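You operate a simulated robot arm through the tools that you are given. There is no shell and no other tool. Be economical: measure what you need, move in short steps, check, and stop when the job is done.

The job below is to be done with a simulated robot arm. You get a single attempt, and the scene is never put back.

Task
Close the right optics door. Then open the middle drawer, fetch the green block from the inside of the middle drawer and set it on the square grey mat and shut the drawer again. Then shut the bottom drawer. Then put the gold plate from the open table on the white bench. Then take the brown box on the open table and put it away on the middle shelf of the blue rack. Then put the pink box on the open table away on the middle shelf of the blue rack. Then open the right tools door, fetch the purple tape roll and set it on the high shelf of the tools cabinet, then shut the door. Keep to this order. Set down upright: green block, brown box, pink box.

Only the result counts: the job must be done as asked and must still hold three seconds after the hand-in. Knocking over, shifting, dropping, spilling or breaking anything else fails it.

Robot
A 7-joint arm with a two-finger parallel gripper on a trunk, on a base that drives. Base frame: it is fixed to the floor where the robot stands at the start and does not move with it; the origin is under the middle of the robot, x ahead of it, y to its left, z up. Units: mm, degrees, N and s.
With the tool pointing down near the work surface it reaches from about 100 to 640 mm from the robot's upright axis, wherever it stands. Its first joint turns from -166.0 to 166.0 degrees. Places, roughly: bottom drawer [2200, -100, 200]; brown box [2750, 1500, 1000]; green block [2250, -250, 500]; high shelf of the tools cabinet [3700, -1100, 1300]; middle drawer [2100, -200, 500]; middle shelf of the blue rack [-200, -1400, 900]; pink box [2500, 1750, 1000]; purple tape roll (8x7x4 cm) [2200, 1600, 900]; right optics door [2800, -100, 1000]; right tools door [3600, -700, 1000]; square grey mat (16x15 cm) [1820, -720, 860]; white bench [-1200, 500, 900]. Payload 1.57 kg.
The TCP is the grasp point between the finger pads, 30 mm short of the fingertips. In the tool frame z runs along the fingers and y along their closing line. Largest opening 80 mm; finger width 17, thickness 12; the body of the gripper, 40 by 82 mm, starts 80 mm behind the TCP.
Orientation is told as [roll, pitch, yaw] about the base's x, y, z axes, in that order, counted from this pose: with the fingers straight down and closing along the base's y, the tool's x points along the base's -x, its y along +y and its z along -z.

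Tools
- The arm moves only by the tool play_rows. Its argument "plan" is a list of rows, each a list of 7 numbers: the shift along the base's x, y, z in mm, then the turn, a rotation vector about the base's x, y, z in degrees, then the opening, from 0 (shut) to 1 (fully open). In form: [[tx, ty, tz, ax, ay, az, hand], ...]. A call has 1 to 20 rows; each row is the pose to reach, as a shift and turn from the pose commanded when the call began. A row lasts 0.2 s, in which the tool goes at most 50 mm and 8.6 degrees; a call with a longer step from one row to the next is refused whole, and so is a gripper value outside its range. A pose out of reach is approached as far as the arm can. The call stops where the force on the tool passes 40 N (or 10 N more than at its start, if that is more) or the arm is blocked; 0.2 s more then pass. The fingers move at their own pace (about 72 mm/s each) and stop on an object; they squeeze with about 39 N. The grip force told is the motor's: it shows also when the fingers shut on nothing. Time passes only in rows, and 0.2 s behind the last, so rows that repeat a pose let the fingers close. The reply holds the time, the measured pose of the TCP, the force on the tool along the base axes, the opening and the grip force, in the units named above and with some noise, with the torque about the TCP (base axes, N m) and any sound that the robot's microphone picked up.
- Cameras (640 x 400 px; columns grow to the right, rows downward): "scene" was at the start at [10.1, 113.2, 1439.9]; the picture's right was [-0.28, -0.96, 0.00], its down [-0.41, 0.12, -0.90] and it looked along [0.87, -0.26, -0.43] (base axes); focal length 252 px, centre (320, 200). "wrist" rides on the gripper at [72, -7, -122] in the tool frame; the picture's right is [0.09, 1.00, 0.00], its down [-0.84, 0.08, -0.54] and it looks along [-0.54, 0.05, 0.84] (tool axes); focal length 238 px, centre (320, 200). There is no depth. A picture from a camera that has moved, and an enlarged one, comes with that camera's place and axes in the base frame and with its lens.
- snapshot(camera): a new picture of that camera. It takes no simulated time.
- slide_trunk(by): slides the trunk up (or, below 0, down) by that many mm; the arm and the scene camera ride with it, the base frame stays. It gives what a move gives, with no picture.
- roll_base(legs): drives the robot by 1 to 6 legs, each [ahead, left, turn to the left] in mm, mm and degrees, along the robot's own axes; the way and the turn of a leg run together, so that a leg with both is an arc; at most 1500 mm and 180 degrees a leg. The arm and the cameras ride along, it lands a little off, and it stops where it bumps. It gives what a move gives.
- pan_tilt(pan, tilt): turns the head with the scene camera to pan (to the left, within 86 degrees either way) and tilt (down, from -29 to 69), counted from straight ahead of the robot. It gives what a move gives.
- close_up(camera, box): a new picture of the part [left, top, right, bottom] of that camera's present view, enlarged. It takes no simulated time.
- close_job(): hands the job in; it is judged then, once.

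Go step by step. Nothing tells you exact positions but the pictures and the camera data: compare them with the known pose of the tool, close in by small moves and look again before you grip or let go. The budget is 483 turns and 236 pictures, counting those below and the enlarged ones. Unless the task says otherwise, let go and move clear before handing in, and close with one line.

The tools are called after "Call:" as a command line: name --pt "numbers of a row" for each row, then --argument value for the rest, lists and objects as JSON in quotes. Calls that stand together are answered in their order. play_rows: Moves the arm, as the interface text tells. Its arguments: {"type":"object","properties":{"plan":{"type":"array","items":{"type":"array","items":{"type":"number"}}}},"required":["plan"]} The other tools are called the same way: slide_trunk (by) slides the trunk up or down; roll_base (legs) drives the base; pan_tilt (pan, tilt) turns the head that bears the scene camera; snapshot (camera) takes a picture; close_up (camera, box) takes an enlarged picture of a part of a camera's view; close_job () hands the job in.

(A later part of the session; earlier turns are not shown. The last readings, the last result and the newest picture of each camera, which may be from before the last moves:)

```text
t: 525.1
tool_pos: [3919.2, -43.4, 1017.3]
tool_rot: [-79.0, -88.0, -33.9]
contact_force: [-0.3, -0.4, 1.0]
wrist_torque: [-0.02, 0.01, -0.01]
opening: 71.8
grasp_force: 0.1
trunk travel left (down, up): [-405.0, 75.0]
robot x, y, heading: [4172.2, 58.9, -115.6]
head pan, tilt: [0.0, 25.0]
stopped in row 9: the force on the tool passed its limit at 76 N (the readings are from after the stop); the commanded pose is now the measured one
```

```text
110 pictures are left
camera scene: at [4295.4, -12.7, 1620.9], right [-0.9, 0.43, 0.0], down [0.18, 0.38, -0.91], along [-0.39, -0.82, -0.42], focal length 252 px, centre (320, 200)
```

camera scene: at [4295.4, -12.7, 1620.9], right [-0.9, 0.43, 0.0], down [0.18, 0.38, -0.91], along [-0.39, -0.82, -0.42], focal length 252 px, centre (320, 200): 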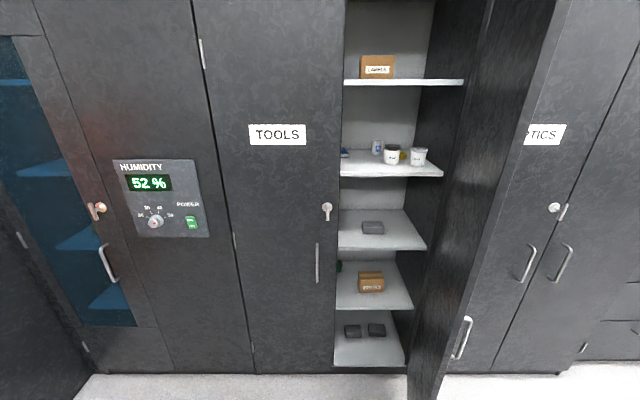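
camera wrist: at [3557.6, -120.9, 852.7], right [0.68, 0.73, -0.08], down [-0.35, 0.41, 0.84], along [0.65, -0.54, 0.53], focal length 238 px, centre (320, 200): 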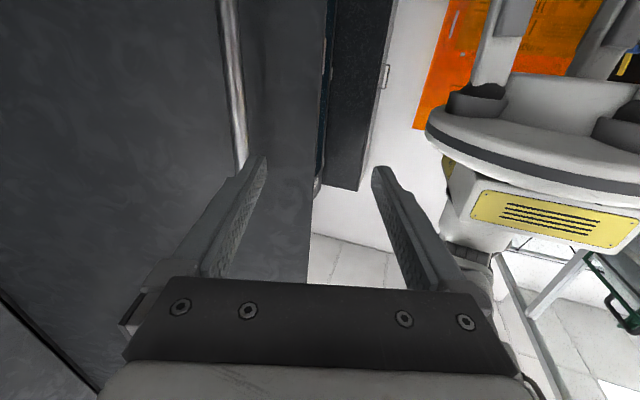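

A self-contact from folding too close; I extend ahead again, then turn the tool down.

Call:
play_rows --pt "-15 -35 5 0 0 0 0.9" --pt "-30 -75 10 0 0 0 0.9" --pt "-48 -115 15 0 0 0 0.9" --pt "-60 -160 20 0 0 0 0.9" --pt "-70 -200 30 0 0 0 0.9"

Call:
snapshot --camera "scene"

```text
t: 526.3
tool_pos: [3851.2, -243.3, 1041.2]
tool_rot: [-66.6, -88.1, -45.8]
contact_force: [-0.4, 0.0, 0.1]
wrist_torque: [0.0, 0.01, 0.01]
opening: 72.0
grasp_force: 0.1
trunk travel left (down, up): [-405.0, 75.0]
robot x, y, heading: [4171.7, 58.7, -115.6]
head pan, tilt: [0.0, 25.0]
```

```text
109 pictures are left
camera scene: at [4295.5, -12.5, 1620.8], right [-0.9, 0.43, 0.0], down [0.18, 0.38, -0.91], along [-0.39, -0.82, -0.42], focal length 252 px, centre (320, 200)
```

scene: 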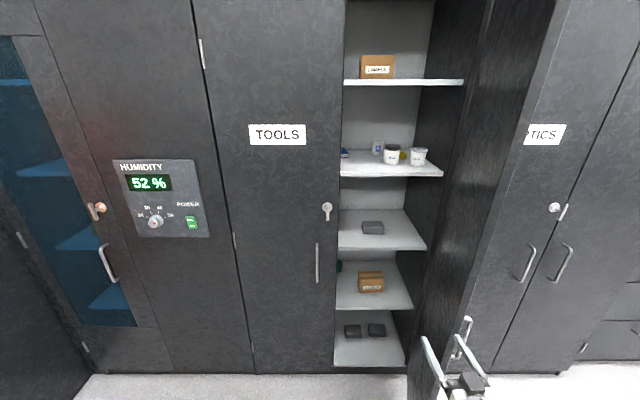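

Call:
play_rows --pt "0 5 10 7.2 -3.4 0 0.9" --pt "0 10 20 14.4 -6.9 0 0.9" --pt "0 15 30 21.7 -10.3 0 0.9" --pt "0 20 40 28.9 -13.8 0 0.9" --pt "0 25 50 36.1 -17.2 0 0.9" --pt "0 30 60 43.3 -20.7 0 0.9" --pt "0 35 70 50.5 -24.1 0 0.9" --pt "0 40 70 57.7 -27.6 0 0.9" --pt "0 45 70 65 -31 0 0.9" --pt "0 45 70 72.2 -34.5 0 0.9" --pt "0 45 70 79.4 -37.9 0 0.9"

Call:
roll_base --legs '[[0, 0, -90]]'

```text
t: 528.7
tool_pos: [3849.2, -197.8, 1110.8]
tool_rot: [2.8, -1.3, -113.7]
contact_force: [0.3, -0.2, -0.7]
wrist_torque: [-0.01, -0.01, -0.02]
opening: 71.8
grasp_force: 0.1
out of reach, approached as far as the arm can: row 3, 4, 8
trunk travel left (down, up): [-405.0, 75.0]
robot x, y, heading: [4171.1, 57.6, -115.6]
head pan, tilt: [0.0, 25.0]
```

```text
t: 534.4
tool_pos: [3926.6, 391.8, 1110.3]
tool_rot: [2.9, -1.4, 154.2]
contact_force: [-1.0, 0.0, 0.2]
wrist_torque: [0.01, -0.01, 0.0]
opening: 72.2
grasp_force: 0.0
trunk travel left (down, up): [-405.0, 75.0]
robot x, y, heading: [4174.1, 59.6, 152.5]
head pan, tilt: [0.0, 25.0]
```

Call:
roll_base --legs '[[0, 0, 2], [1450, 130, 0], [990, 0, 0], [0, 0, -90]]'

Call:
pan_tilt --pan 0 --tilt 40

Call:
snapshot --camera "scene"

```text
t: 556.0
tool_pos: [2231.1, 1242.6, 1111.5]
tool_rot: [2.9, -1.3, 65.7]
contact_force: [0.1, -0.5, 0.5]
wrist_torque: [-0.02, -0.02, 0.02]
opening: 71.9
grasp_force: 0.1
trunk travel left (down, up): [-405.0, 75.0]
robot x, y, heading: [1905.3, 989.6, 64.0]
head pan, tilt: [0.0, 25.0]
```

```text
t: 556.8
tool_pos: [2232.1, 1242.1, 1110.0]
tool_rot: [2.8, -1.4, 65.7]
contact_force: [0.8, -0.6, 0.3]
wrist_torque: [0.0, 0.01, -0.04]
opening: 72.0
grasp_force: 0.1
trunk travel left (down, up): [-405.0, 75.0]
robot x, y, heading: [1902.5, 985.4, 63.9]
head pan, tilt: [0.0, 40.0]
```

```text
108 pictures are left
camera scene: at [1783.2, 1053.9, 1597.6], right [0.9, -0.44, 0.0], down [-0.28, -0.58, -0.77], along [0.34, 0.69, -0.64], focal length 252 px, centre (320, 200)
```

scene: 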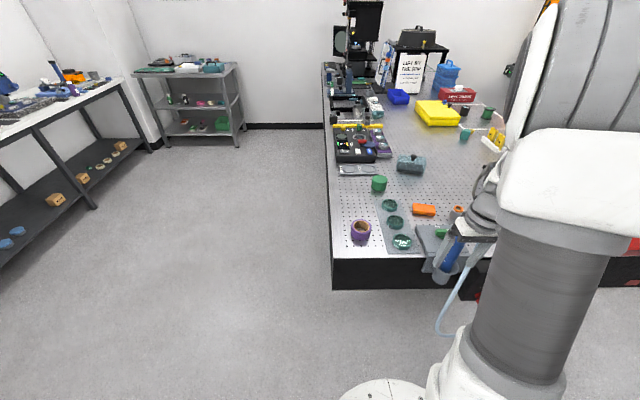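

Call:
close_up --camera "scene" --box '[330, 170, 510, 300]'

Call:
snapshot --camera "wrist"

```text
3.08 times, centred on (420, 235) of scene
camera zoom: at [1783.2, 1053.9, 1597.6], right [0.9, -0.44, 0.0], down [-0.28, -0.58, -0.77], along [0.34, 0.69, -0.64], focal length 775 px, centre (12, 92)
```

zoom: 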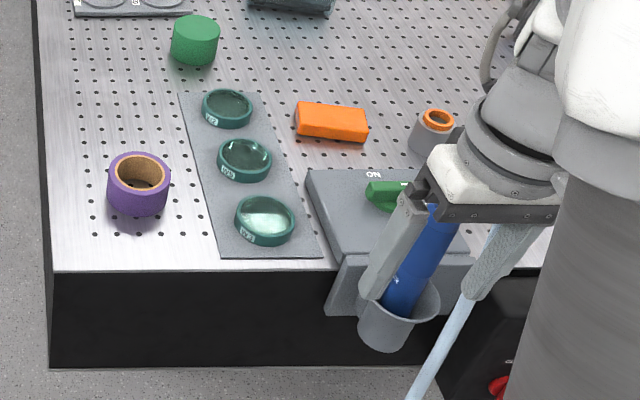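

```text
106 pictures are left
camera wrist: at [2211.8, 1169.5, 1230.4], right [-0.94, 0.32, 0.05], down [0.29, 0.77, 0.57], along [0.15, 0.55, -0.82], focal length 238 px, centre (320, 200)
```

wrist: 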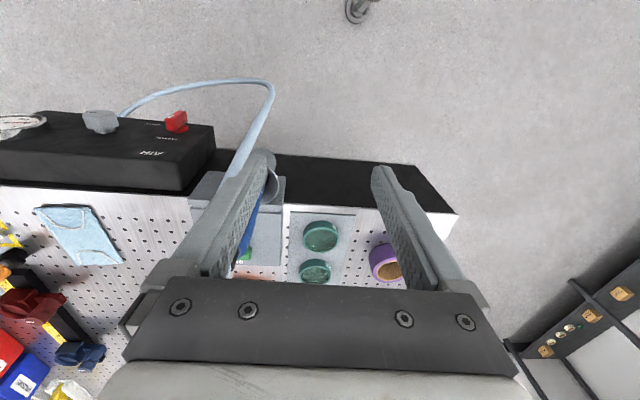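

The tape roll sits at ≈(2199,1555), ~73 mm across, 40 mm high, core hole up. I'll grip it across its outside with the 45° tilt. I swing the arm left away from the hose, then over the tape.

Call:
play_rows --pt "-40 18 10 0 0 0 1" --pt "-75 45 20 0 0 0 1" --pt "-78 90 20 6.8 -3.2 0 1" --pt "-70 135 20 13.5 -6.5 0 1" --pt "-60 180 20 20.3 -9.7 0 1" --pt "-50 220 20 27.1 -12.9 0 1" --pt "-40 260 20 33.8 -16.2 0 1" --pt "-33 290 20 40.6 -19.4 0 1"

Call:
snapshot --camera "wrist"

Call:
snapshot --camera "scene"

```text
t: 558.6
tool_pos: [2197.0, 1533.3, 1129.6]
tool_rot: [1.6, -46.4, 66.1]
contact_force: [0.4, -0.2, 0.2]
wrist_torque: [-0.03, -0.04, -0.01]
opening: 79.8
grasp_force: 0.0
trunk travel left (down, up): [-405.0, 75.0]
robot x, y, heading: [1907.0, 989.5, 63.8]
head pan, tilt: [0.0, 40.0]
```

```text
105 pictures are left
camera wrist: at [2150.7, 1403.2, 1161.8], right [-0.94, 0.32, -0.05], down [0.02, 0.19, 0.98], along [0.33, 0.93, -0.19], focal length 238 px, centre (320, 200)
```

wrist: 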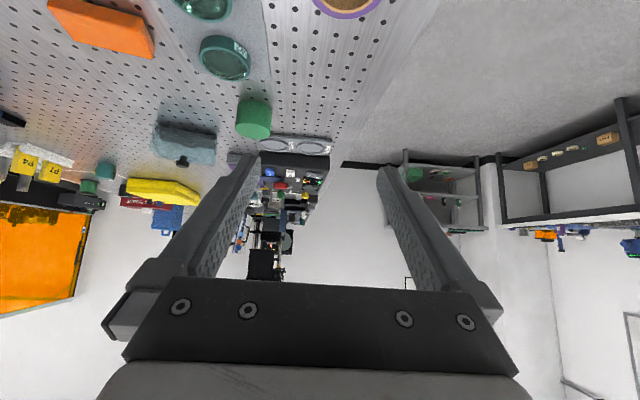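

```text
104 pictures are left
camera scene: at [1783.0, 1054.2, 1597.5], right [0.9, -0.44, 0.0], down [-0.28, -0.58, -0.77], along [0.34, 0.69, -0.64], focal length 252 px, centre (320, 200)
```

scene: 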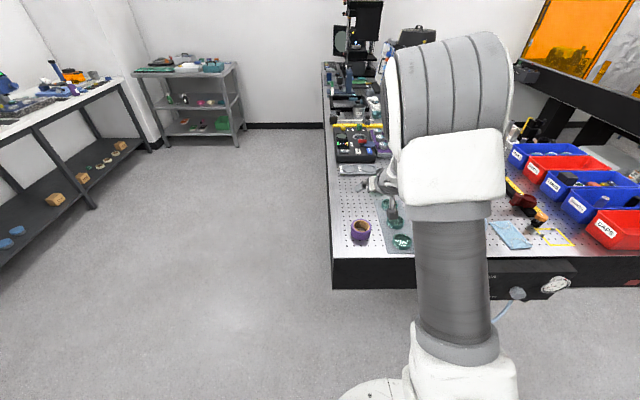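

Call:
play_rows --pt "-17 -36 -15 0 0 0 1" --pt "-33 -72 -30 0 0 0 1"

Call:
snapshot --camera "wrist"

Call:
close_up --camera "scene" --box '[330, 200, 410, 260]'

```text
t: 559.2
tool_pos: [2164.2, 1459.1, 1097.6]
tool_rot: [1.6, -46.4, 66.1]
contact_force: [-0.7, -0.2, -0.6]
wrist_torque: [0.0, 0.01, -0.01]
opening: 80.1
grasp_force: 0.0
trunk travel left (down, up): [-405.0, 75.0]
robot x, y, heading: [1904.8, 986.6, 64.1]
head pan, tilt: [0.0, 40.0]
```

```text
103 pictures are left
camera wrist: at [2117.1, 1328.9, 1130.3], right [-0.94, 0.33, -0.05], down [0.02, 0.19, 0.98], along [0.33, 0.93, -0.19], focal length 238 px, centre (320, 200)
```

wrist: 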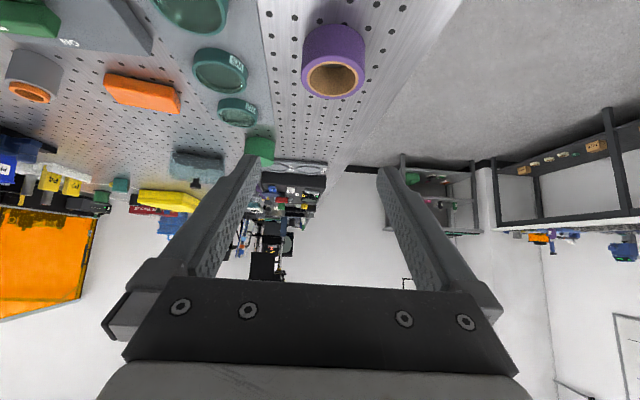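

```text
6.67 times, centred on (370, 230) of scene
camera zoom: at [1783.2, 1053.7, 1597.5], right [0.9, -0.44, 0.0], down [-0.28, -0.58, -0.77], along [0.34, 0.69, -0.64], focal length 1679 px, centre (-13, 0)
```

zoom: 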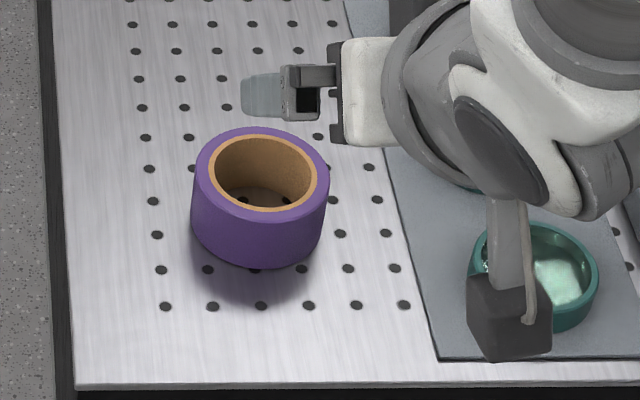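

Call:
play_rows --pt "9 30 -25 0 0 0 1" --pt "19 60 -50 0 0 0 1" --pt "28 85 -75 0 0 0 1"

Call:
snapshot --camera "wrist"

```text
t: 560.0
tool_pos: [2196.3, 1544.7, 1027.2]
tool_rot: [1.6, -46.5, 66.2]
contact_force: [-0.6, -1.2, 0.0]
wrist_torque: [0.02, 0.02, 0.01]
opening: 79.9
grasp_force: 0.1
trunk travel left (down, up): [-405.0, 75.0]
robot x, y, heading: [1906.9, 988.3, 64.1]
head pan, tilt: [0.0, 40.0]
```

```text
101 pictures are left
camera wrist: at [2148.9, 1414.3, 1058.0], right [-0.94, 0.33, -0.05], down [0.02, 0.19, 0.98], along [0.33, 0.93, -0.19], focal length 238 px, centre (320, 200)
```

wrist: 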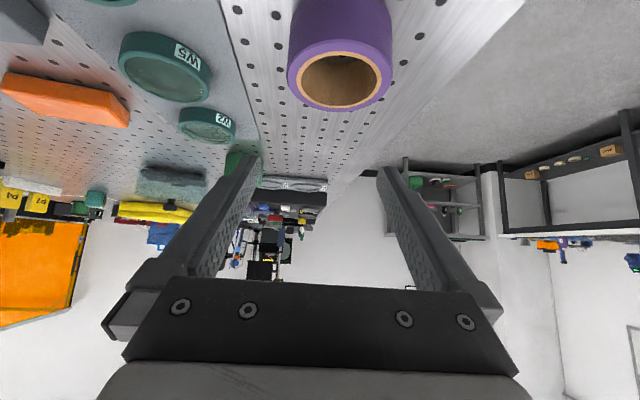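

Call:
play_rows --pt "-8.4 7 -20 0 0 0 1" --pt "-8.4 7 -45 0 0 0 1"

Call:
snapshot --camera "wrist"

```text
t: 560.6
tool_pos: [2186.5, 1553.1, 979.9]
tool_rot: [1.5, -46.3, 66.3]
contact_force: [0.2, -0.3, -0.1]
wrist_torque: [-0.02, -0.05, 0.03]
opening: 80.1
grasp_force: 0.0
trunk travel left (down, up): [-405.0, 75.0]
robot x, y, heading: [1906.5, 986.9, 64.2]
head pan, tilt: [0.0, 40.0]
```

```text
100 pictures are left
camera wrist: at [2139.2, 1422.2, 1012.3], right [-0.94, 0.32, -0.05], down [0.02, 0.19, 0.98], along [0.33, 0.93, -0.19], focal length 238 px, centre (320, 200)
```

wrist: 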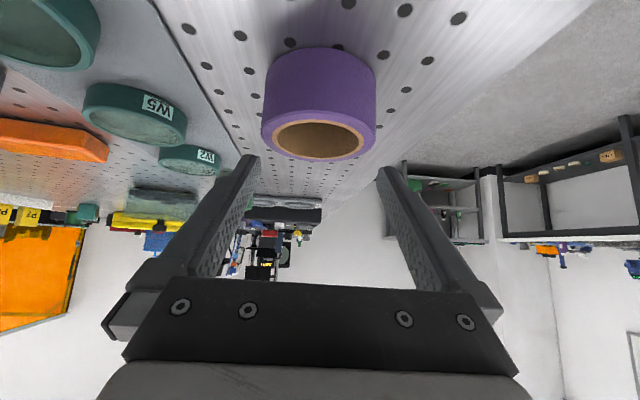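

Shift 2 mm right and 5 mm back, descend to grip height.

Call:
play_rows --pt "0 -5.4 -10 0 0 0 1" --pt "0 -5.4 -25 0 0 0 1" --pt "0 -5.4 -38 0 0 0 1"

Call:
snapshot --camera "wrist"

```text
t: 561.4
tool_pos: [2184.7, 1546.8, 942.0]
tool_rot: [1.6, -46.4, 66.2]
contact_force: [-0.3, -0.4, -0.1]
wrist_torque: [0.0, -0.02, -0.03]
opening: 79.9
grasp_force: 0.0
trunk travel left (down, up): [-405.0, 75.0]
robot x, y, heading: [1902.9, 990.5, 63.8]
head pan, tilt: [0.0, 40.0]
```

```text
99 pictures are left
camera wrist: at [2138.9, 1417.3, 973.7], right [-0.94, 0.32, -0.05], down [0.02, 0.19, 0.98], along [0.33, 0.93, -0.19], focal length 238 px, centre (320, 200)
```

wrist: 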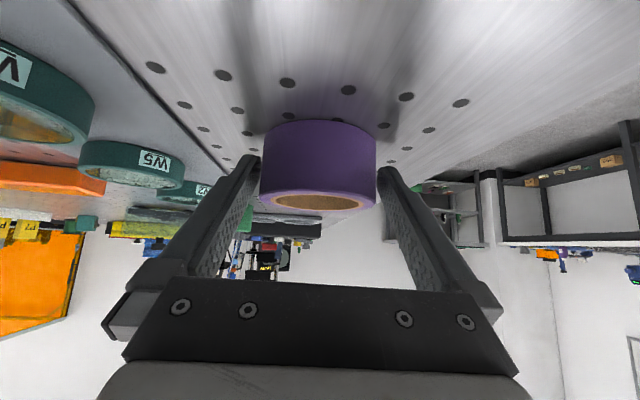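

Call:
play_rows --pt "0 0 -2 0 0 0 0.85" --pt "0 0 -2 0 0 0 0.6" --pt "0 0 -2 0 0 0 0.5" --pt "0 0 -2 0 0 0 0.5" --pt "0 0 10 0 0 0 0.5" --pt "0 0 40 0 0 0 0.5" --pt "0 0 80 0 0 0 0.5" --pt "0 0 120 0 0 0 0.5"

Call:
snapshot --camera "wrist"

Call:
close_up --camera "scene" --box '[310, 170, 430, 260]'

```text
t: 563.2
tool_pos: [2185.5, 1546.7, 1063.6]
tool_rot: [1.6, -46.4, 66.3]
contact_force: [-0.1, 0.0, -1.3]
wrist_torque: [0.01, 0.03, -0.02]
opening: 70.1
grasp_force: 39.1
trunk travel left (down, up): [-405.0, 75.0]
robot x, y, heading: [1905.6, 986.2, 64.1]
head pan, tilt: [0.0, 40.0]
```

```text
98 pictures are left
camera wrist: at [2138.7, 1416.1, 1095.6], right [-0.94, 0.32, -0.05], down [0.02, 0.19, 0.98], along [0.33, 0.93, -0.19], focal length 238 px, centre (320, 200)
```

wrist: 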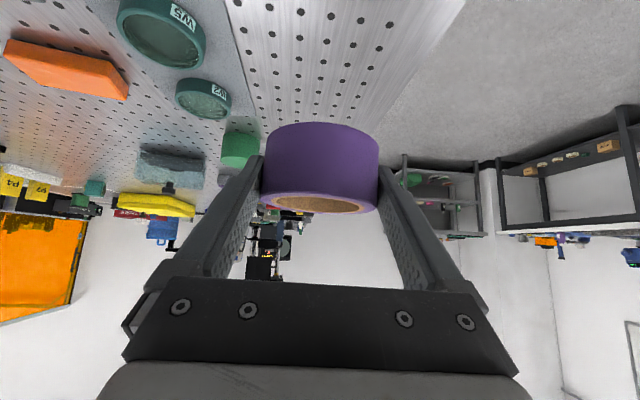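

```text
4.44 times, centred on (370, 215) of scene
camera zoom: at [1783.1, 1053.7, 1597.4], right [0.9, -0.44, 0.0], down [-0.28, -0.58, -0.77], along [0.34, 0.69, -0.64], focal length 1119 px, centre (98, 133)
```

zoom: 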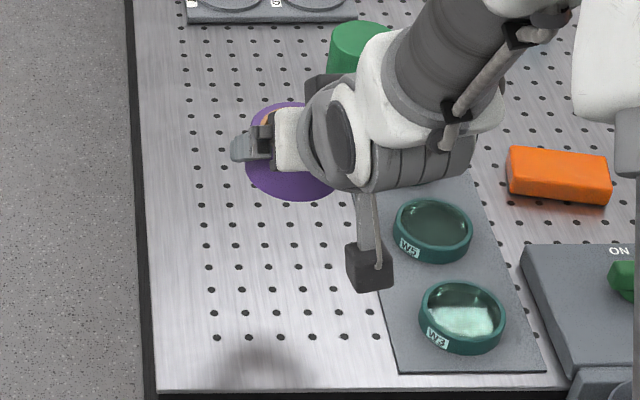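

Tape held (70 mm). I retract, back off and drive to the open cabinet, keeping outside the open door.

Call:
play_rows --pt "-17 -36 10 0 0 0 0.5" --pt "-34 -72 20 0 0 0 0.5" --pt "-51 -108 30 0 0 0 0.5" --pt "-65 -138 40 0 0 0 0.5"

Call:
roll_base --legs '[[-200, 0, 0], [0, 0, -89.6], [1450, 0, 0], [930, 230, 0]]'

```text
t: 564.2
tool_pos: [2120.4, 1409.8, 1103.6]
tool_rot: [1.6, -46.4, 66.2]
contact_force: [0.2, -0.3, -1.8]
wrist_torque: [-0.01, 0.0, 0.02]
opening: 70.2
grasp_force: 38.8
trunk travel left (down, up): [-405.0, 75.0]
robot x, y, heading: [1904.3, 990.3, 63.8]
head pan, tilt: [0.0, 40.0]
```

```text
t: 586.3
tool_pos: [4479.7, -157.4, 1102.1]
tool_rot: [1.6, -46.5, -21.5]
contact_force: [0.5, -0.3, -0.5]
wrist_torque: [0.02, 0.02, 0.03]
opening: 69.5
grasp_force: 38.7
trunk travel left (down, up): [-405.0, 75.0]
robot x, y, heading: [4051.4, 38.6, -23.6]
head pan, tilt: [0.0, 40.0]
```

Call:
roll_base --legs '[[0, 0, -91.9], [0, 55, 0]]'

Call:
pan_tilt --pan 0 --tilt 20

Call:
slide_trunk --by 75

Call:
snapshot --camera "scene"

```text
t: 588.8
tool_pos: [4348.5, -326.4, 1101.7]
tool_rot: [1.7, -46.3, -47.4]
contact_force: [0.7, 0.9, -1.3]
wrist_torque: [-0.03, 0.02, 0.0]
opening: 69.6
grasp_force: 38.9
trunk travel left (down, up): [-405.0, 75.0]
robot x, y, heading: [4056.0, 38.8, -49.6]
head pan, tilt: [0.0, 40.0]
stopped in leg 1: the robot was blocked; the commanded pose is now the measured one
```

```text
t: 589.6
tool_pos: [4348.8, -327.2, 1103.2]
tool_rot: [1.8, -46.4, -47.7]
contact_force: [0.4, -1.3, -0.9]
wrist_torque: [0.0, -0.01, 0.04]
opening: 69.2
grasp_force: 39.1
trunk travel left (down, up): [-405.0, 75.0]
robot x, y, heading: [4051.9, 43.2, -49.6]
head pan, tilt: [0.0, 20.0]
```

```text
t: 590.7
tool_pos: [4349.6, -327.4, 1177.8]
tool_rot: [1.8, -46.3, -47.7]
contact_force: [0.6, -1.3, 0.3]
wrist_torque: [-0.02, 0.0, -0.02]
opening: 69.7
grasp_force: 39.2
trunk travel left (down, up): [-480.0, 0.0]
robot x, y, heading: [4050.4, 36.7, -50.0]
head pan, tilt: [0.0, 20.0]
```

```text
96 pictures are left
camera scene: at [4166.9, 117.8, 1704.2], right [-0.76, -0.65, 0.0], down [-0.22, 0.26, -0.94], along [0.61, -0.71, -0.35], focal length 252 px, centre (320, 200)
```

scene: 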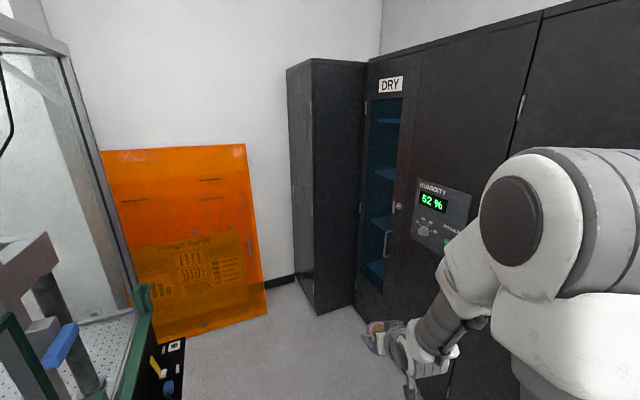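

The turn was blocked, likely by the elbow near the open door's edge. I look left before sidestepping away from the door.

Call:
pan_tilt --pan 75 --tilt 35

Call:
snapshot --camera "scene"

Call:
pan_tilt --pan -80 --tilt 20

Call:
snapshot --camera "scene"

```text
t: 592.2
tool_pos: [4350.7, -336.9, 1173.3]
tool_rot: [2.3, -45.9, -47.9]
contact_force: [-0.3, -0.7, -0.5]
wrist_torque: [-0.03, -0.03, 0.0]
opening: 69.4
grasp_force: 38.6
trunk travel left (down, up): [-480.0, 0.0]
robot x, y, heading: [4050.2, 40.6, -49.7]
head pan, tilt: [75.0, 35.0]
```

```text
95 pictures are left
camera scene: at [4198.0, 158.3, 1687.5], right [-0.16, -0.99, -0.01], down [-0.51, 0.09, -0.85], along [0.84, -0.13, -0.52], focal length 252 px, centre (320, 200)
```

scene: 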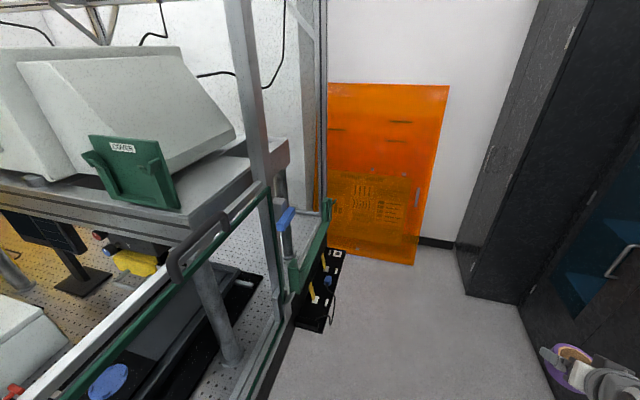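

```text
t: 594.6
tool_pos: [4336.7, -327.3, 1181.4]
tool_rot: [2.7, -46.8, -48.2]
contact_force: [0.3, -0.1, -0.2]
wrist_torque: [-0.02, 0.0, -0.01]
opening: 69.2
grasp_force: 38.9
trunk travel left (down, up): [-480.0, 0.0]
robot x, y, heading: [4050.4, 42.0, -49.6]
head pan, tilt: [-80.0, 20.0]
```

```text
94 pictures are left
camera scene: at [4119.3, 101.6, 1702.2], right [-0.93, -0.36, -0.01], down [-0.12, 0.35, -0.93], along [0.34, -0.87, -0.37], focal length 252 px, centre (320, 200)
```

scene: 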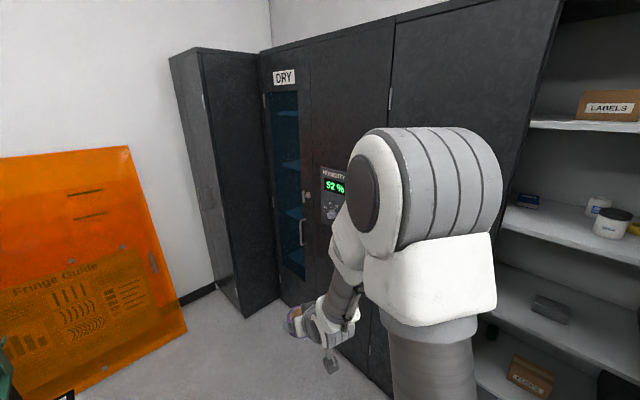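

Call:
pan_tilt --pan -60 --tilt 30

Call:
snapshot --camera "scene"

```text
t: 595.4
tool_pos: [4335.7, -327.8, 1179.9]
tool_rot: [2.6, -46.9, -48.2]
contact_force: [-0.1, 0.1, 0.1]
wrist_torque: [0.02, -0.02, 0.0]
opening: 69.4
grasp_force: 39.0
trunk travel left (down, up): [-480.0, 0.0]
robot x, y, heading: [4047.9, 40.7, -49.5]
head pan, tilt: [-60.0, 30.0]
```

```text
93 pictures are left
camera scene: at [4117.7, 102.0, 1694.9], right [-0.94, -0.35, -0.02], down [-0.14, 0.41, -0.9], along [0.32, -0.84, -0.43], focal length 252 px, centre (320, 200)
```

scene: 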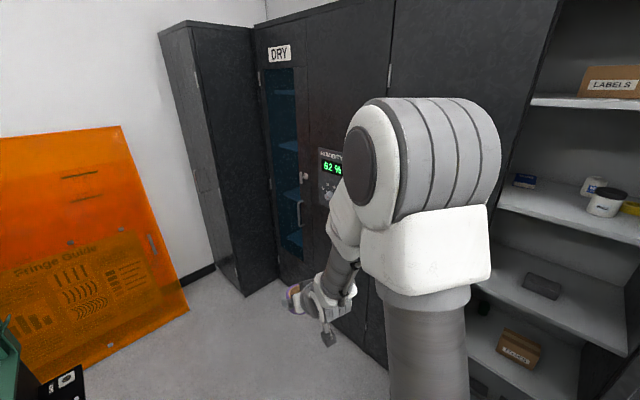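

The head itself is fouled by the raised arm, so I centre it, then sidestep 150 mm away from the cabinet and retry the turn.

Call:
pan_tilt --pan 5 --tilt 20

Call:
roll_base --legs '[[-61, 137, 0]]'

Call:
snapshot --camera "wrist"

```text
t: 596.8
tool_pos: [4350.2, -326.5, 1177.5]
tool_rot: [1.7, -46.2, -47.5]
contact_force: [-0.2, -0.2, -0.8]
wrist_torque: [0.04, -0.05, 0.03]
opening: 68.9
grasp_force: 38.8
trunk travel left (down, up): [-480.0, 0.0]
robot x, y, heading: [4051.9, 43.1, -50.0]
head pan, tilt: [5.0, 20.0]
```

```text
t: 597.6
tool_pos: [4352.2, -322.2, 1174.8]
tool_rot: [2.2, -46.1, -47.9]
contact_force: [-0.7, 0.4, -1.3]
wrist_torque: [0.0, 0.0, 0.0]
opening: 69.1
grasp_force: 38.8
trunk travel left (down, up): [-480.0, 0.0]
robot x, y, heading: [4055.3, 52.6, -49.8]
head pan, tilt: [5.0, 20.0]
stopped in leg 1: the robot was blocked; the commanded pose is now the measured one
```

```text
92 pictures are left
camera wrist: at [4250.8, -227.2, 1208.0], right [0.68, 0.74, -0.04], down [0.17, -0.1, 0.98], along [0.72, -0.67, -0.19], focal length 238 px, centre (320, 200)
```

wrist: 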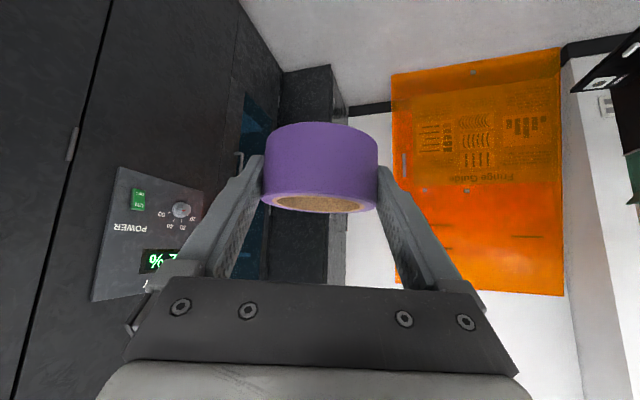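

Call:
pan_tilt --pan 28 --tilt 65

Call:
snapshot --camera "scene"

```text
t: 598.8
tool_pos: [4355.0, -320.4, 1176.0]
tool_rot: [1.8, -46.0, -47.7]
contact_force: [0.5, 0.1, 0.3]
wrist_torque: [-0.01, 0.0, -0.01]
opening: 69.0
grasp_force: 38.7
trunk travel left (down, up): [-480.0, 0.0]
robot x, y, heading: [4059.3, 54.1, -49.9]
head pan, tilt: [28.0, 65.0]
```

```text
91 pictures are left
camera scene: at [4170.0, 166.4, 1643.7], right [-0.43, -0.9, -0.01], down [-0.81, 0.38, -0.45], along [0.41, -0.19, -0.89], focal length 252 px, centre (320, 200)
```

scene: 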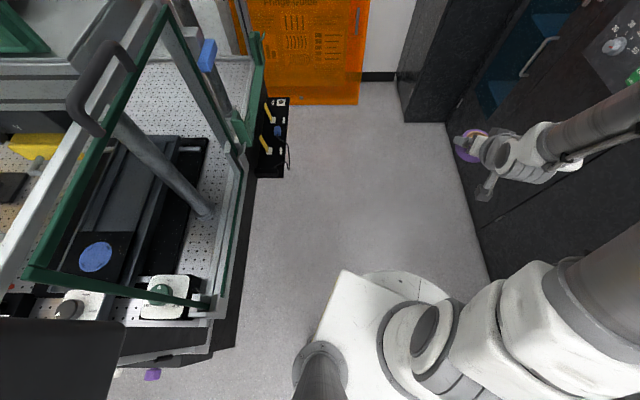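

Table 2's corner is close on my left rear, so that is what blocks. I move along and toward the cabinet instead, then turn.

Call:
pan_tilt --pan 0 --tilt 20

Call:
roll_base --legs '[[124, -32, 0], [0, 0, -65.5]]'

Call:
snapshot --camera "scene"

```text
t: 599.9
tool_pos: [4347.1, -318.2, 1180.2]
tool_rot: [2.4, -46.4, -48.0]
contact_force: [-0.1, 0.4, -0.5]
wrist_torque: [-0.01, 0.04, -0.02]
opening: 68.9
grasp_force: 39.1
trunk travel left (down, up): [-480.0, 0.0]
robot x, y, heading: [4057.8, 53.1, -49.6]
head pan, tilt: [0.0, 20.0]
```

```text
t: 605.2
tool_pos: [3904.2, -488.4, 1177.7]
tool_rot: [1.6, -46.3, -113.0]
contact_force: [0.1, -0.4, -0.6]
wrist_torque: [0.01, 0.02, 0.01]
opening: 68.6
grasp_force: 39.0
trunk travel left (down, up): [-480.0, 0.0]
robot x, y, heading: [4112.5, -63.1, -115.3]
head pan, tilt: [0.0, 20.0]
```

```text
90 pictures are left
camera scene: at [4236.5, -137.7, 1703.9], right [-0.9, 0.43, 0.0], down [0.15, 0.31, -0.94], along [-0.4, -0.85, -0.34], focal length 252 px, centre (320, 200)
```

scene: 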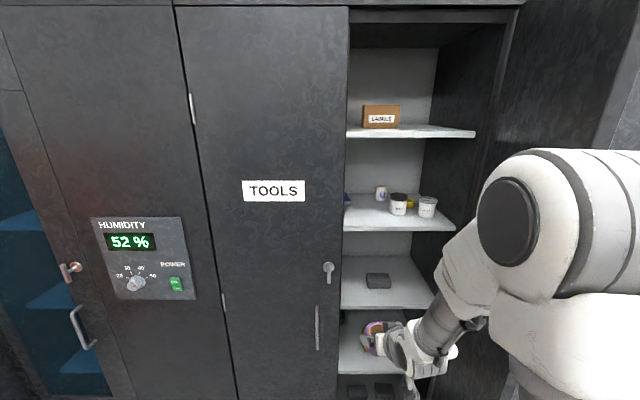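

Call:
snapshot --camera "wrist"

Call:
close_up --camera "scene" --box '[330, 90, 490, 240]'

```text
89 pictures are left
camera wrist: at [3948.4, -357.7, 1209.5], right [0.95, -0.31, -0.05], down [-0.01, -0.19, 0.98], along [-0.32, -0.93, -0.19], focal length 238 px, centre (320, 200)
```

wrist: 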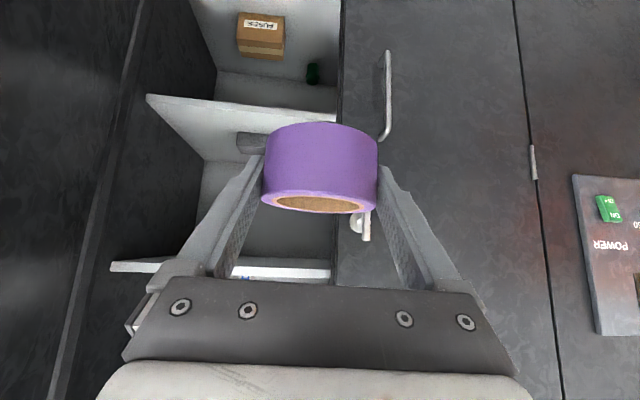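

```text
2.67 times, centred on (410, 165) of scene
camera zoom: at [4236.5, -137.7, 1703.9], right [-0.9, 0.43, 0.0], down [0.15, 0.31, -0.94], along [-0.4, -0.85, -0.34], focal length 672 px, centre (80, 293)
```

zoom: 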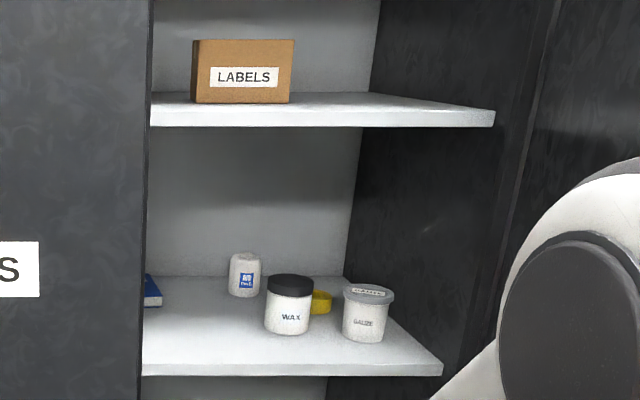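

The free spot on the high shelf (z≈1322, headroom to ~1620) is at s≈855, left of the WAX jar. I raise the arm, then approach.

Call:
play_rows --pt "-4 -9 40 0 0 0 0.5" --pt "-8 -18 80 0 0 0 0.5" --pt "-12 -27 120 0 0 0 0.5" --pt "-16 -36 160 0 0 0 0.5" --pt "-18 -40 200 0 0 0 0.5"

Call:
roll_base --legs '[[0, 45, 0], [100, 0, 0]]'

Call:
snapshot --camera "scene"

Call:
snapshot --camera "wrist"

```text
t: 606.4
tool_pos: [3889.2, -530.5, 1378.3]
tool_rot: [5.3, -46.7, -116.9]
contact_force: [-2.8, 2.1, -2.2]
wrist_torque: [-0.14, -0.04, 0.18]
opening: 68.7
grasp_force: 38.5
out of reach, approached as far as the arm can: row 3
trunk travel left (down, up): [-480.0, 0.0]
robot x, y, heading: [4116.0, -65.2, -115.1]
head pan, tilt: [0.0, 20.0]
```

```text
t: 608.3
tool_pos: [3885.8, -638.0, 1375.0]
tool_rot: [1.7, -46.3, -113.0]
contact_force: [0.2, -0.2, -0.4]
wrist_torque: [0.01, 0.05, -0.03]
opening: 68.4
grasp_force: 38.8
trunk travel left (down, up): [-480.0, 0.0]
robot x, y, heading: [4108.9, -171.6, -115.2]
head pan, tilt: [0.0, 20.0]
```

```text
87 pictures are left
camera scene: at [4235.7, -246.4, 1703.9], right [-0.9, 0.43, 0.0], down [0.15, 0.31, -0.94], along [-0.4, -0.85, -0.34], focal length 252 px, centre (320, 200)
```

scene: 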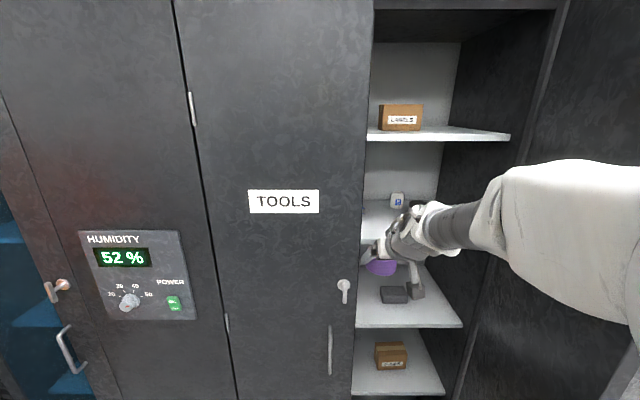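

```text
86 pictures are left
camera wrist: at [3930.8, -507.2, 1407.4], right [0.95, -0.31, -0.05], down [-0.01, -0.19, 0.98], along [-0.31, -0.93, -0.19], focal length 238 px, centre (320, 200)
```

wrist: 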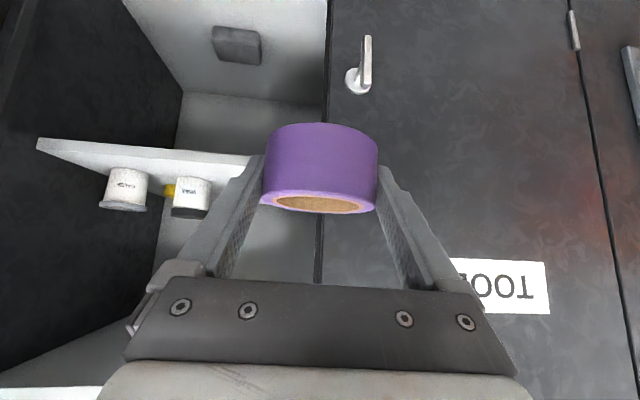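

Call:
play_rows --pt "-36 17 0 0 0 -1 0.5" --pt "-72 34 0 0 0 -2 0.5"

Call:
roll_base --legs '[[75, 0, 0]]'

Call:
snapshot --camera "wrist"

Call:
snapshot --camera "scene"

```text
t: 608.9
tool_pos: [3816.2, -604.3, 1377.0]
tool_rot: [1.6, -46.4, -114.8]
contact_force: [-0.2, 0.2, -1.1]
wrist_torque: [0.03, -0.02, 0.01]
opening: 68.3
grasp_force: 39.0
trunk travel left (down, up): [-480.0, 0.0]
robot x, y, heading: [4113.6, -174.2, -115.3]
head pan, tilt: [0.0, 20.0]
```

```text
t: 610.0
tool_pos: [3784.4, -671.7, 1376.0]
tool_rot: [1.7, -46.2, -115.0]
contact_force: [-0.1, 0.0, -1.1]
wrist_torque: [0.03, 0.01, -0.01]
opening: 68.4
grasp_force: 38.9
trunk travel left (down, up): [-480.0, 0.0]
robot x, y, heading: [4080.9, -240.7, -115.5]
head pan, tilt: [0.0, 20.0]
```

```text
85 pictures are left
camera wrist: at [3833.3, -542.2, 1408.4], right [0.94, -0.35, -0.05], down [-0.02, -0.19, 0.98], along [-0.35, -0.92, -0.19], focal length 238 px, centre (320, 200)
```

wrist: 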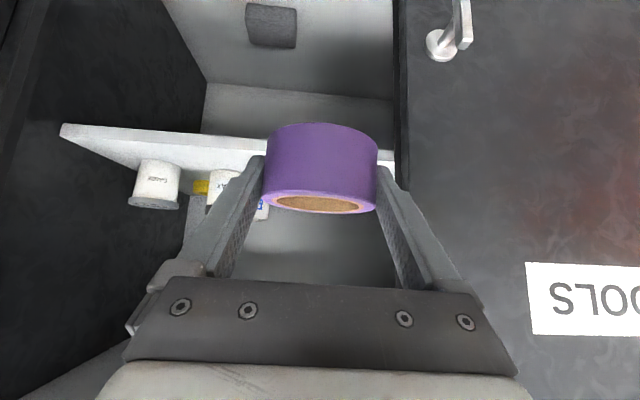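

```text
84 pictures are left
camera scene: at [4204.5, -312.5, 1703.9], right [-0.9, 0.43, 0.0], down [0.15, 0.31, -0.94], along [-0.4, -0.85, -0.34], focal length 252 px, centre (320, 200)
```

scene: 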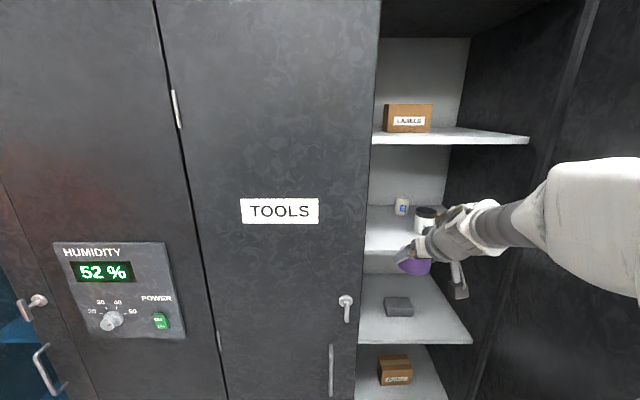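

Aligned at s≈858. I go in 175 mm at this height.

Call:
play_rows --pt "-18 -38 0 0 0 0 0.5" --pt "-36 -76 0 0 0 0 0.5" --pt "-54 -114 0 0 0 0 0.5" --pt "-75 -158 0 0 0 0 0.5"

Call:
snapshot --camera "scene"

Call:
snapshot --camera "wrist"

```text
t: 611.0
tool_pos: [3710.1, -830.3, 1376.2]
tool_rot: [1.6, -46.1, -115.0]
contact_force: [0.0, -0.6, -0.2]
wrist_torque: [0.03, -0.02, -0.02]
opening: 68.4
grasp_force: 38.9
trunk travel left (down, up): [-480.0, 0.0]
robot x, y, heading: [4081.3, -241.2, -115.3]
head pan, tilt: [0.0, 20.0]
```

```text
83 pictures are left
camera scene: at [4204.7, -313.0, 1703.9], right [-0.9, 0.43, 0.0], down [0.15, 0.31, -0.94], along [-0.4, -0.85, -0.34], focal length 252 px, centre (320, 200)
```

scene: 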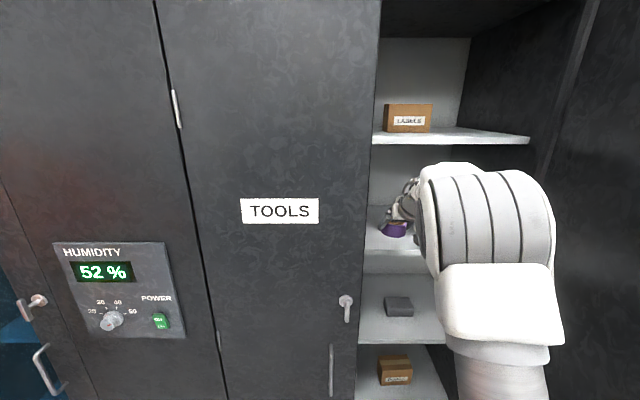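

```text
82 pictures are left
camera wrist: at [3758.7, -700.6, 1408.7], right [0.94, -0.34, -0.05], down [-0.02, -0.19, 0.98], along [-0.35, -0.92, -0.19], focal length 238 px, centre (320, 200)
```

wrist: 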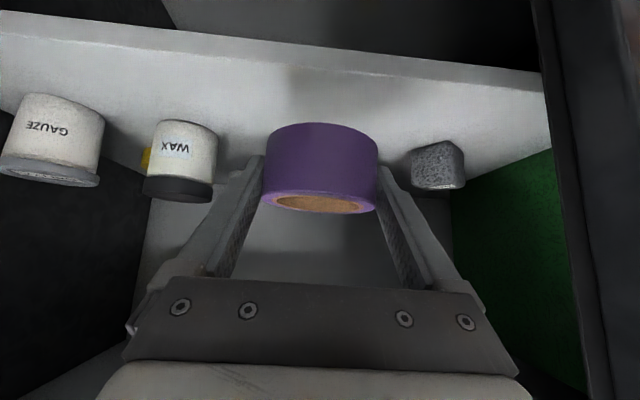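

Free on both sides (jar left, grey block right). Lower gently to the shelf.

Call:
play_rows --pt "0 0 -8 0 0 0 0.5" --pt "0 0 -14 0 0 0 0.5" --pt "0 0 -17 0 0 0 0.5" --pt "0 0 -20 0 0 0 0.5" --pt "0 0 -23 0 0 0 0.5"

```text
t: 612.2
tool_pos: [3709.5, -828.6, 1352.5]
tool_rot: [1.6, -46.3, -114.9]
contact_force: [0.5, 0.6, -0.7]
wrist_torque: [0.02, 0.0, 0.01]
opening: 68.2
grasp_force: 39.1
trunk travel left (down, up): [-480.0, 0.0]
robot x, y, heading: [4083.0, -241.6, -115.5]
head pan, tilt: [0.0, 20.0]
```

Call:
play_rows --pt "0 0 -2 0 0 0 0.5" --pt "0 0 -4 0 0 0 0.5" --pt "0 0 -6 0 0 0 0.5" --pt "0 0 -8 0 0 0 0.5"

Call:
snapshot --camera "wrist"

```text
t: 613.2
tool_pos: [3711.1, -828.1, 1345.9]
tool_rot: [1.6, -46.4, -115.0]
contact_force: [-0.2, 0.2, -0.6]
wrist_torque: [-0.02, 0.0, 0.02]
opening: 68.4
grasp_force: 38.8
trunk travel left (down, up): [-480.0, 0.0]
robot x, y, heading: [4077.4, -237.2, -115.1]
head pan, tilt: [0.0, 20.0]
```

```text
81 pictures are left
camera wrist: at [3758.9, -699.6, 1377.5], right [0.94, -0.34, -0.05], down [-0.02, -0.19, 0.98], along [-0.35, -0.92, -0.19], focal length 238 px, centre (320, 200)
```

wrist: 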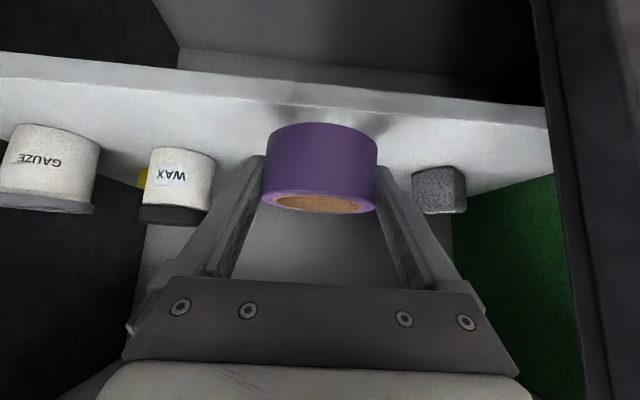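

Call:
play_rows --pt "0 0 -2 0 0 0 0.5" --pt "0 0 -4 0 0 0 0.5" --pt "0 0 -6 0 0 0 0.5" --pt "0 0 -8 0 0 0 0.5"

```text
t: 614.2
tool_pos: [3709.2, -828.8, 1337.8]
tool_rot: [1.6, -46.3, -115.0]
contact_force: [-0.9, -0.9, -0.6]
wrist_torque: [-0.02, -0.01, 0.01]
opening: 67.9
grasp_force: 38.8
trunk travel left (down, up): [-480.0, 0.0]
robot x, y, heading: [4079.3, -239.4, -115.3]
head pan, tilt: [0.0, 20.0]
```

Call:
play_rows --pt "0 0 -2 0 0 0 0.5" --pt "0 0 -4 0 0 0 0.5" --pt "0 0 -6 0 0 0 0.5"

Call:
close_up --camera "wrist" --box '[200, 80, 460, 240]'

```text
t: 615.0
tool_pos: [3709.9, -829.1, 1332.1]
tool_rot: [1.6, -46.3, -115.0]
contact_force: [-0.6, -0.7, -1.2]
wrist_torque: [-0.01, 0.02, 0.03]
opening: 68.0
grasp_force: 39.2
trunk travel left (down, up): [-480.0, 0.0]
robot x, y, heading: [4080.8, -241.1, -115.3]
head pan, tilt: [0.0, 20.0]
```

```text
2.46 times, centred on (330, 160) of wrist
camera zoom: at [3759.0, -699.6, 1363.8], right [0.94, -0.35, -0.05], down [-0.02, -0.19, 0.98], along [-0.35, -0.92, -0.19], focal length 587 px, centre (295, 298)
```

zoom: 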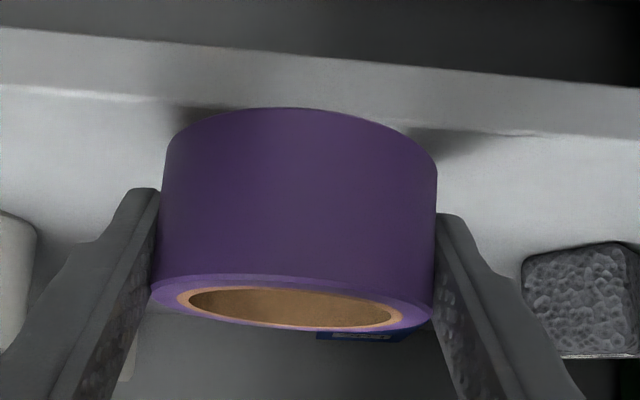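

The shelf edge must sit deeper than I thought (the tape would overhang). I lift 15 mm and go 70 mm deeper.

Call:
play_rows --pt "0 0 15 0 0 0 0.5" --pt "-10 -21 18 0 0 0 0.5" --pt "-20 -42 18 0 0 0 0.5" --pt "-30 -63 18 0 0 0 0.5"

Call:
snapshot --camera "wrist"

Call:
snapshot --camera "scene"

```text
t: 616.0
tool_pos: [3680.4, -892.7, 1348.1]
tool_rot: [1.8, -46.2, -115.2]
contact_force: [0.4, -0.2, -1.0]
wrist_torque: [0.04, 0.01, 0.02]
opening: 68.0
grasp_force: 38.3
trunk travel left (down, up): [-480.0, 0.0]
robot x, y, heading: [4084.4, -237.4, -115.4]
head pan, tilt: [0.0, 20.0]
```

```text
79 pictures are left
camera wrist: at [3730.2, -762.8, 1380.4], right [0.94, -0.35, -0.05], down [-0.02, -0.19, 0.98], along [-0.35, -0.92, -0.19], focal length 238 px, centre (320, 200)
```

wrist: 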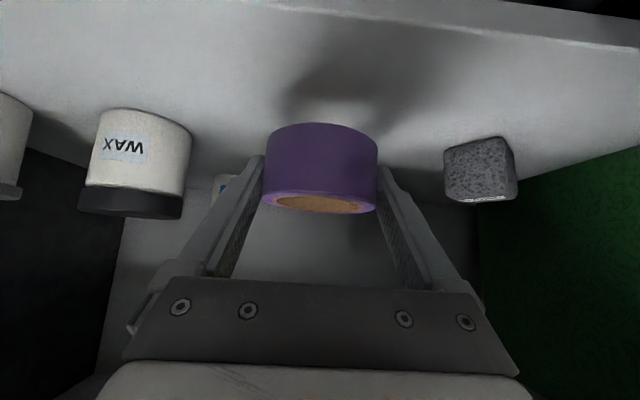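

```text
78 pictures are left
camera scene: at [4204.6, -312.2, 1703.9], right [-0.9, 0.43, 0.0], down [0.15, 0.31, -0.94], along [-0.4, -0.85, -0.34], focal length 252 px, centre (320, 200)
```

scene: 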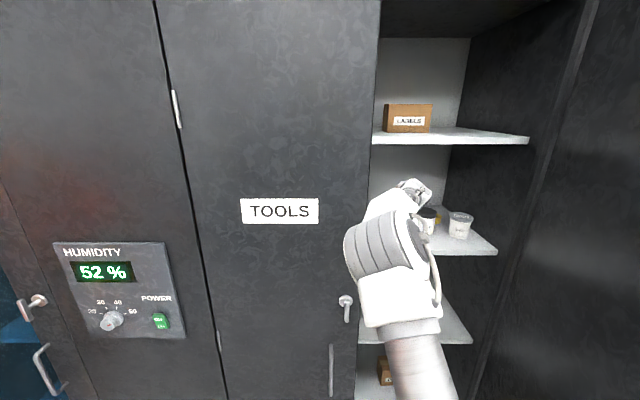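

Well inside now. Lower to contact.

Call:
play_rows --pt "0 0 -8 0 0 0 0.5" --pt "0 0 -14 0 0 0 0.5" --pt "0 0 -17 0 0 0 0.5" --pt "0 0 -20 0 0 0 0.5" --pt "0 0 -22 0 0 0 0.5"

```text
t: 617.2
tool_pos: [3680.0, -891.5, 1327.3]
tool_rot: [1.6, -46.3, -114.9]
contact_force: [0.7, 0.2, -0.8]
wrist_torque: [-0.03, 0.0, 0.0]
opening: 68.0
grasp_force: 39.3
trunk travel left (down, up): [-480.0, 0.0]
robot x, y, heading: [4080.6, -238.2, -115.3]
head pan, tilt: [0.0, 20.0]
```

Call:
play_rows --pt "0 0 -2 0 0 0 0.5" --pt "0 0 -4 0 0 0 0.5" --pt "0 0 -6 0 0 0 0.5" --pt "0 0 -8 0 0 0 0.5"

Call:
close_up --camera "wrist" --box '[200, 60, 460, 220]'

```text
t: 618.2
tool_pos: [3678.9, -892.0, 1320.0]
tool_rot: [1.6, -46.3, -115.0]
contact_force: [0.4, 0.5, -1.0]
wrist_torque: [0.0, 0.02, 0.01]
opening: 68.0
grasp_force: 38.8
trunk travel left (down, up): [-480.0, 0.0]
robot x, y, heading: [4082.1, -238.1, -115.3]
head pan, tilt: [0.0, 20.0]
```

```text
2.46 times, centred on (330, 140) of wrist
camera zoom: at [3728.6, -762.8, 1351.9], right [0.94, -0.34, -0.05], down [-0.02, -0.19, 0.98], along [-0.35, -0.92, -0.19], focal length 587 px, centre (295, 348)
```

zoom: 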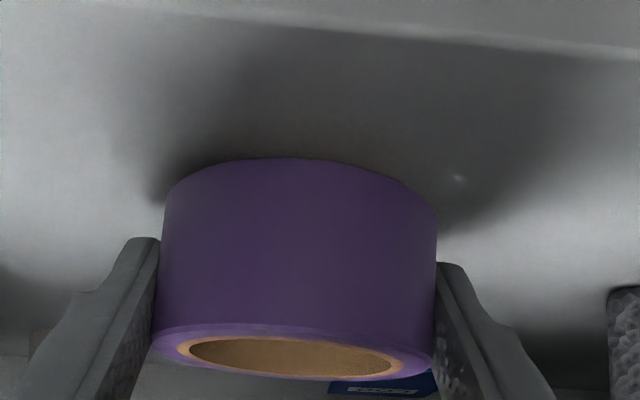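

Call:
play_rows --pt "0 0 -2 0 0 0 0.5" --pt "0 0 -4 0 0 0 0.5" --pt "0 0 -6 0 0 0 0.5"

```text
t: 619.0
tool_pos: [3679.5, -890.7, 1313.5]
tool_rot: [1.6, -46.3, -115.0]
contact_force: [0.1, -0.5, 0.4]
wrist_torque: [0.03, 0.04, 0.04]
opening: 67.7
grasp_force: 39.0
trunk travel left (down, up): [-480.0, 0.0]
robot x, y, heading: [4085.0, -238.7, -115.1]
head pan, tilt: [0.0, 20.0]
```

Call:
play_rows --pt "0 0 -1.5 0 0 0 0.5" --pt "0 0 -3 0 0 0 0.5"

```text
t: 619.6
tool_pos: [3679.4, -891.9, 1312.9]
tool_rot: [1.5, -46.4, -115.0]
contact_force: [-0.4, 0.1, 4.4]
wrist_torque: [-0.05, 0.18, 0.04]
opening: 67.9
grasp_force: 38.9
trunk travel left (down, up): [-480.0, 0.0]
robot x, y, heading: [4076.2, -238.3, -115.4]
head pan, tilt: [0.0, 20.0]
```

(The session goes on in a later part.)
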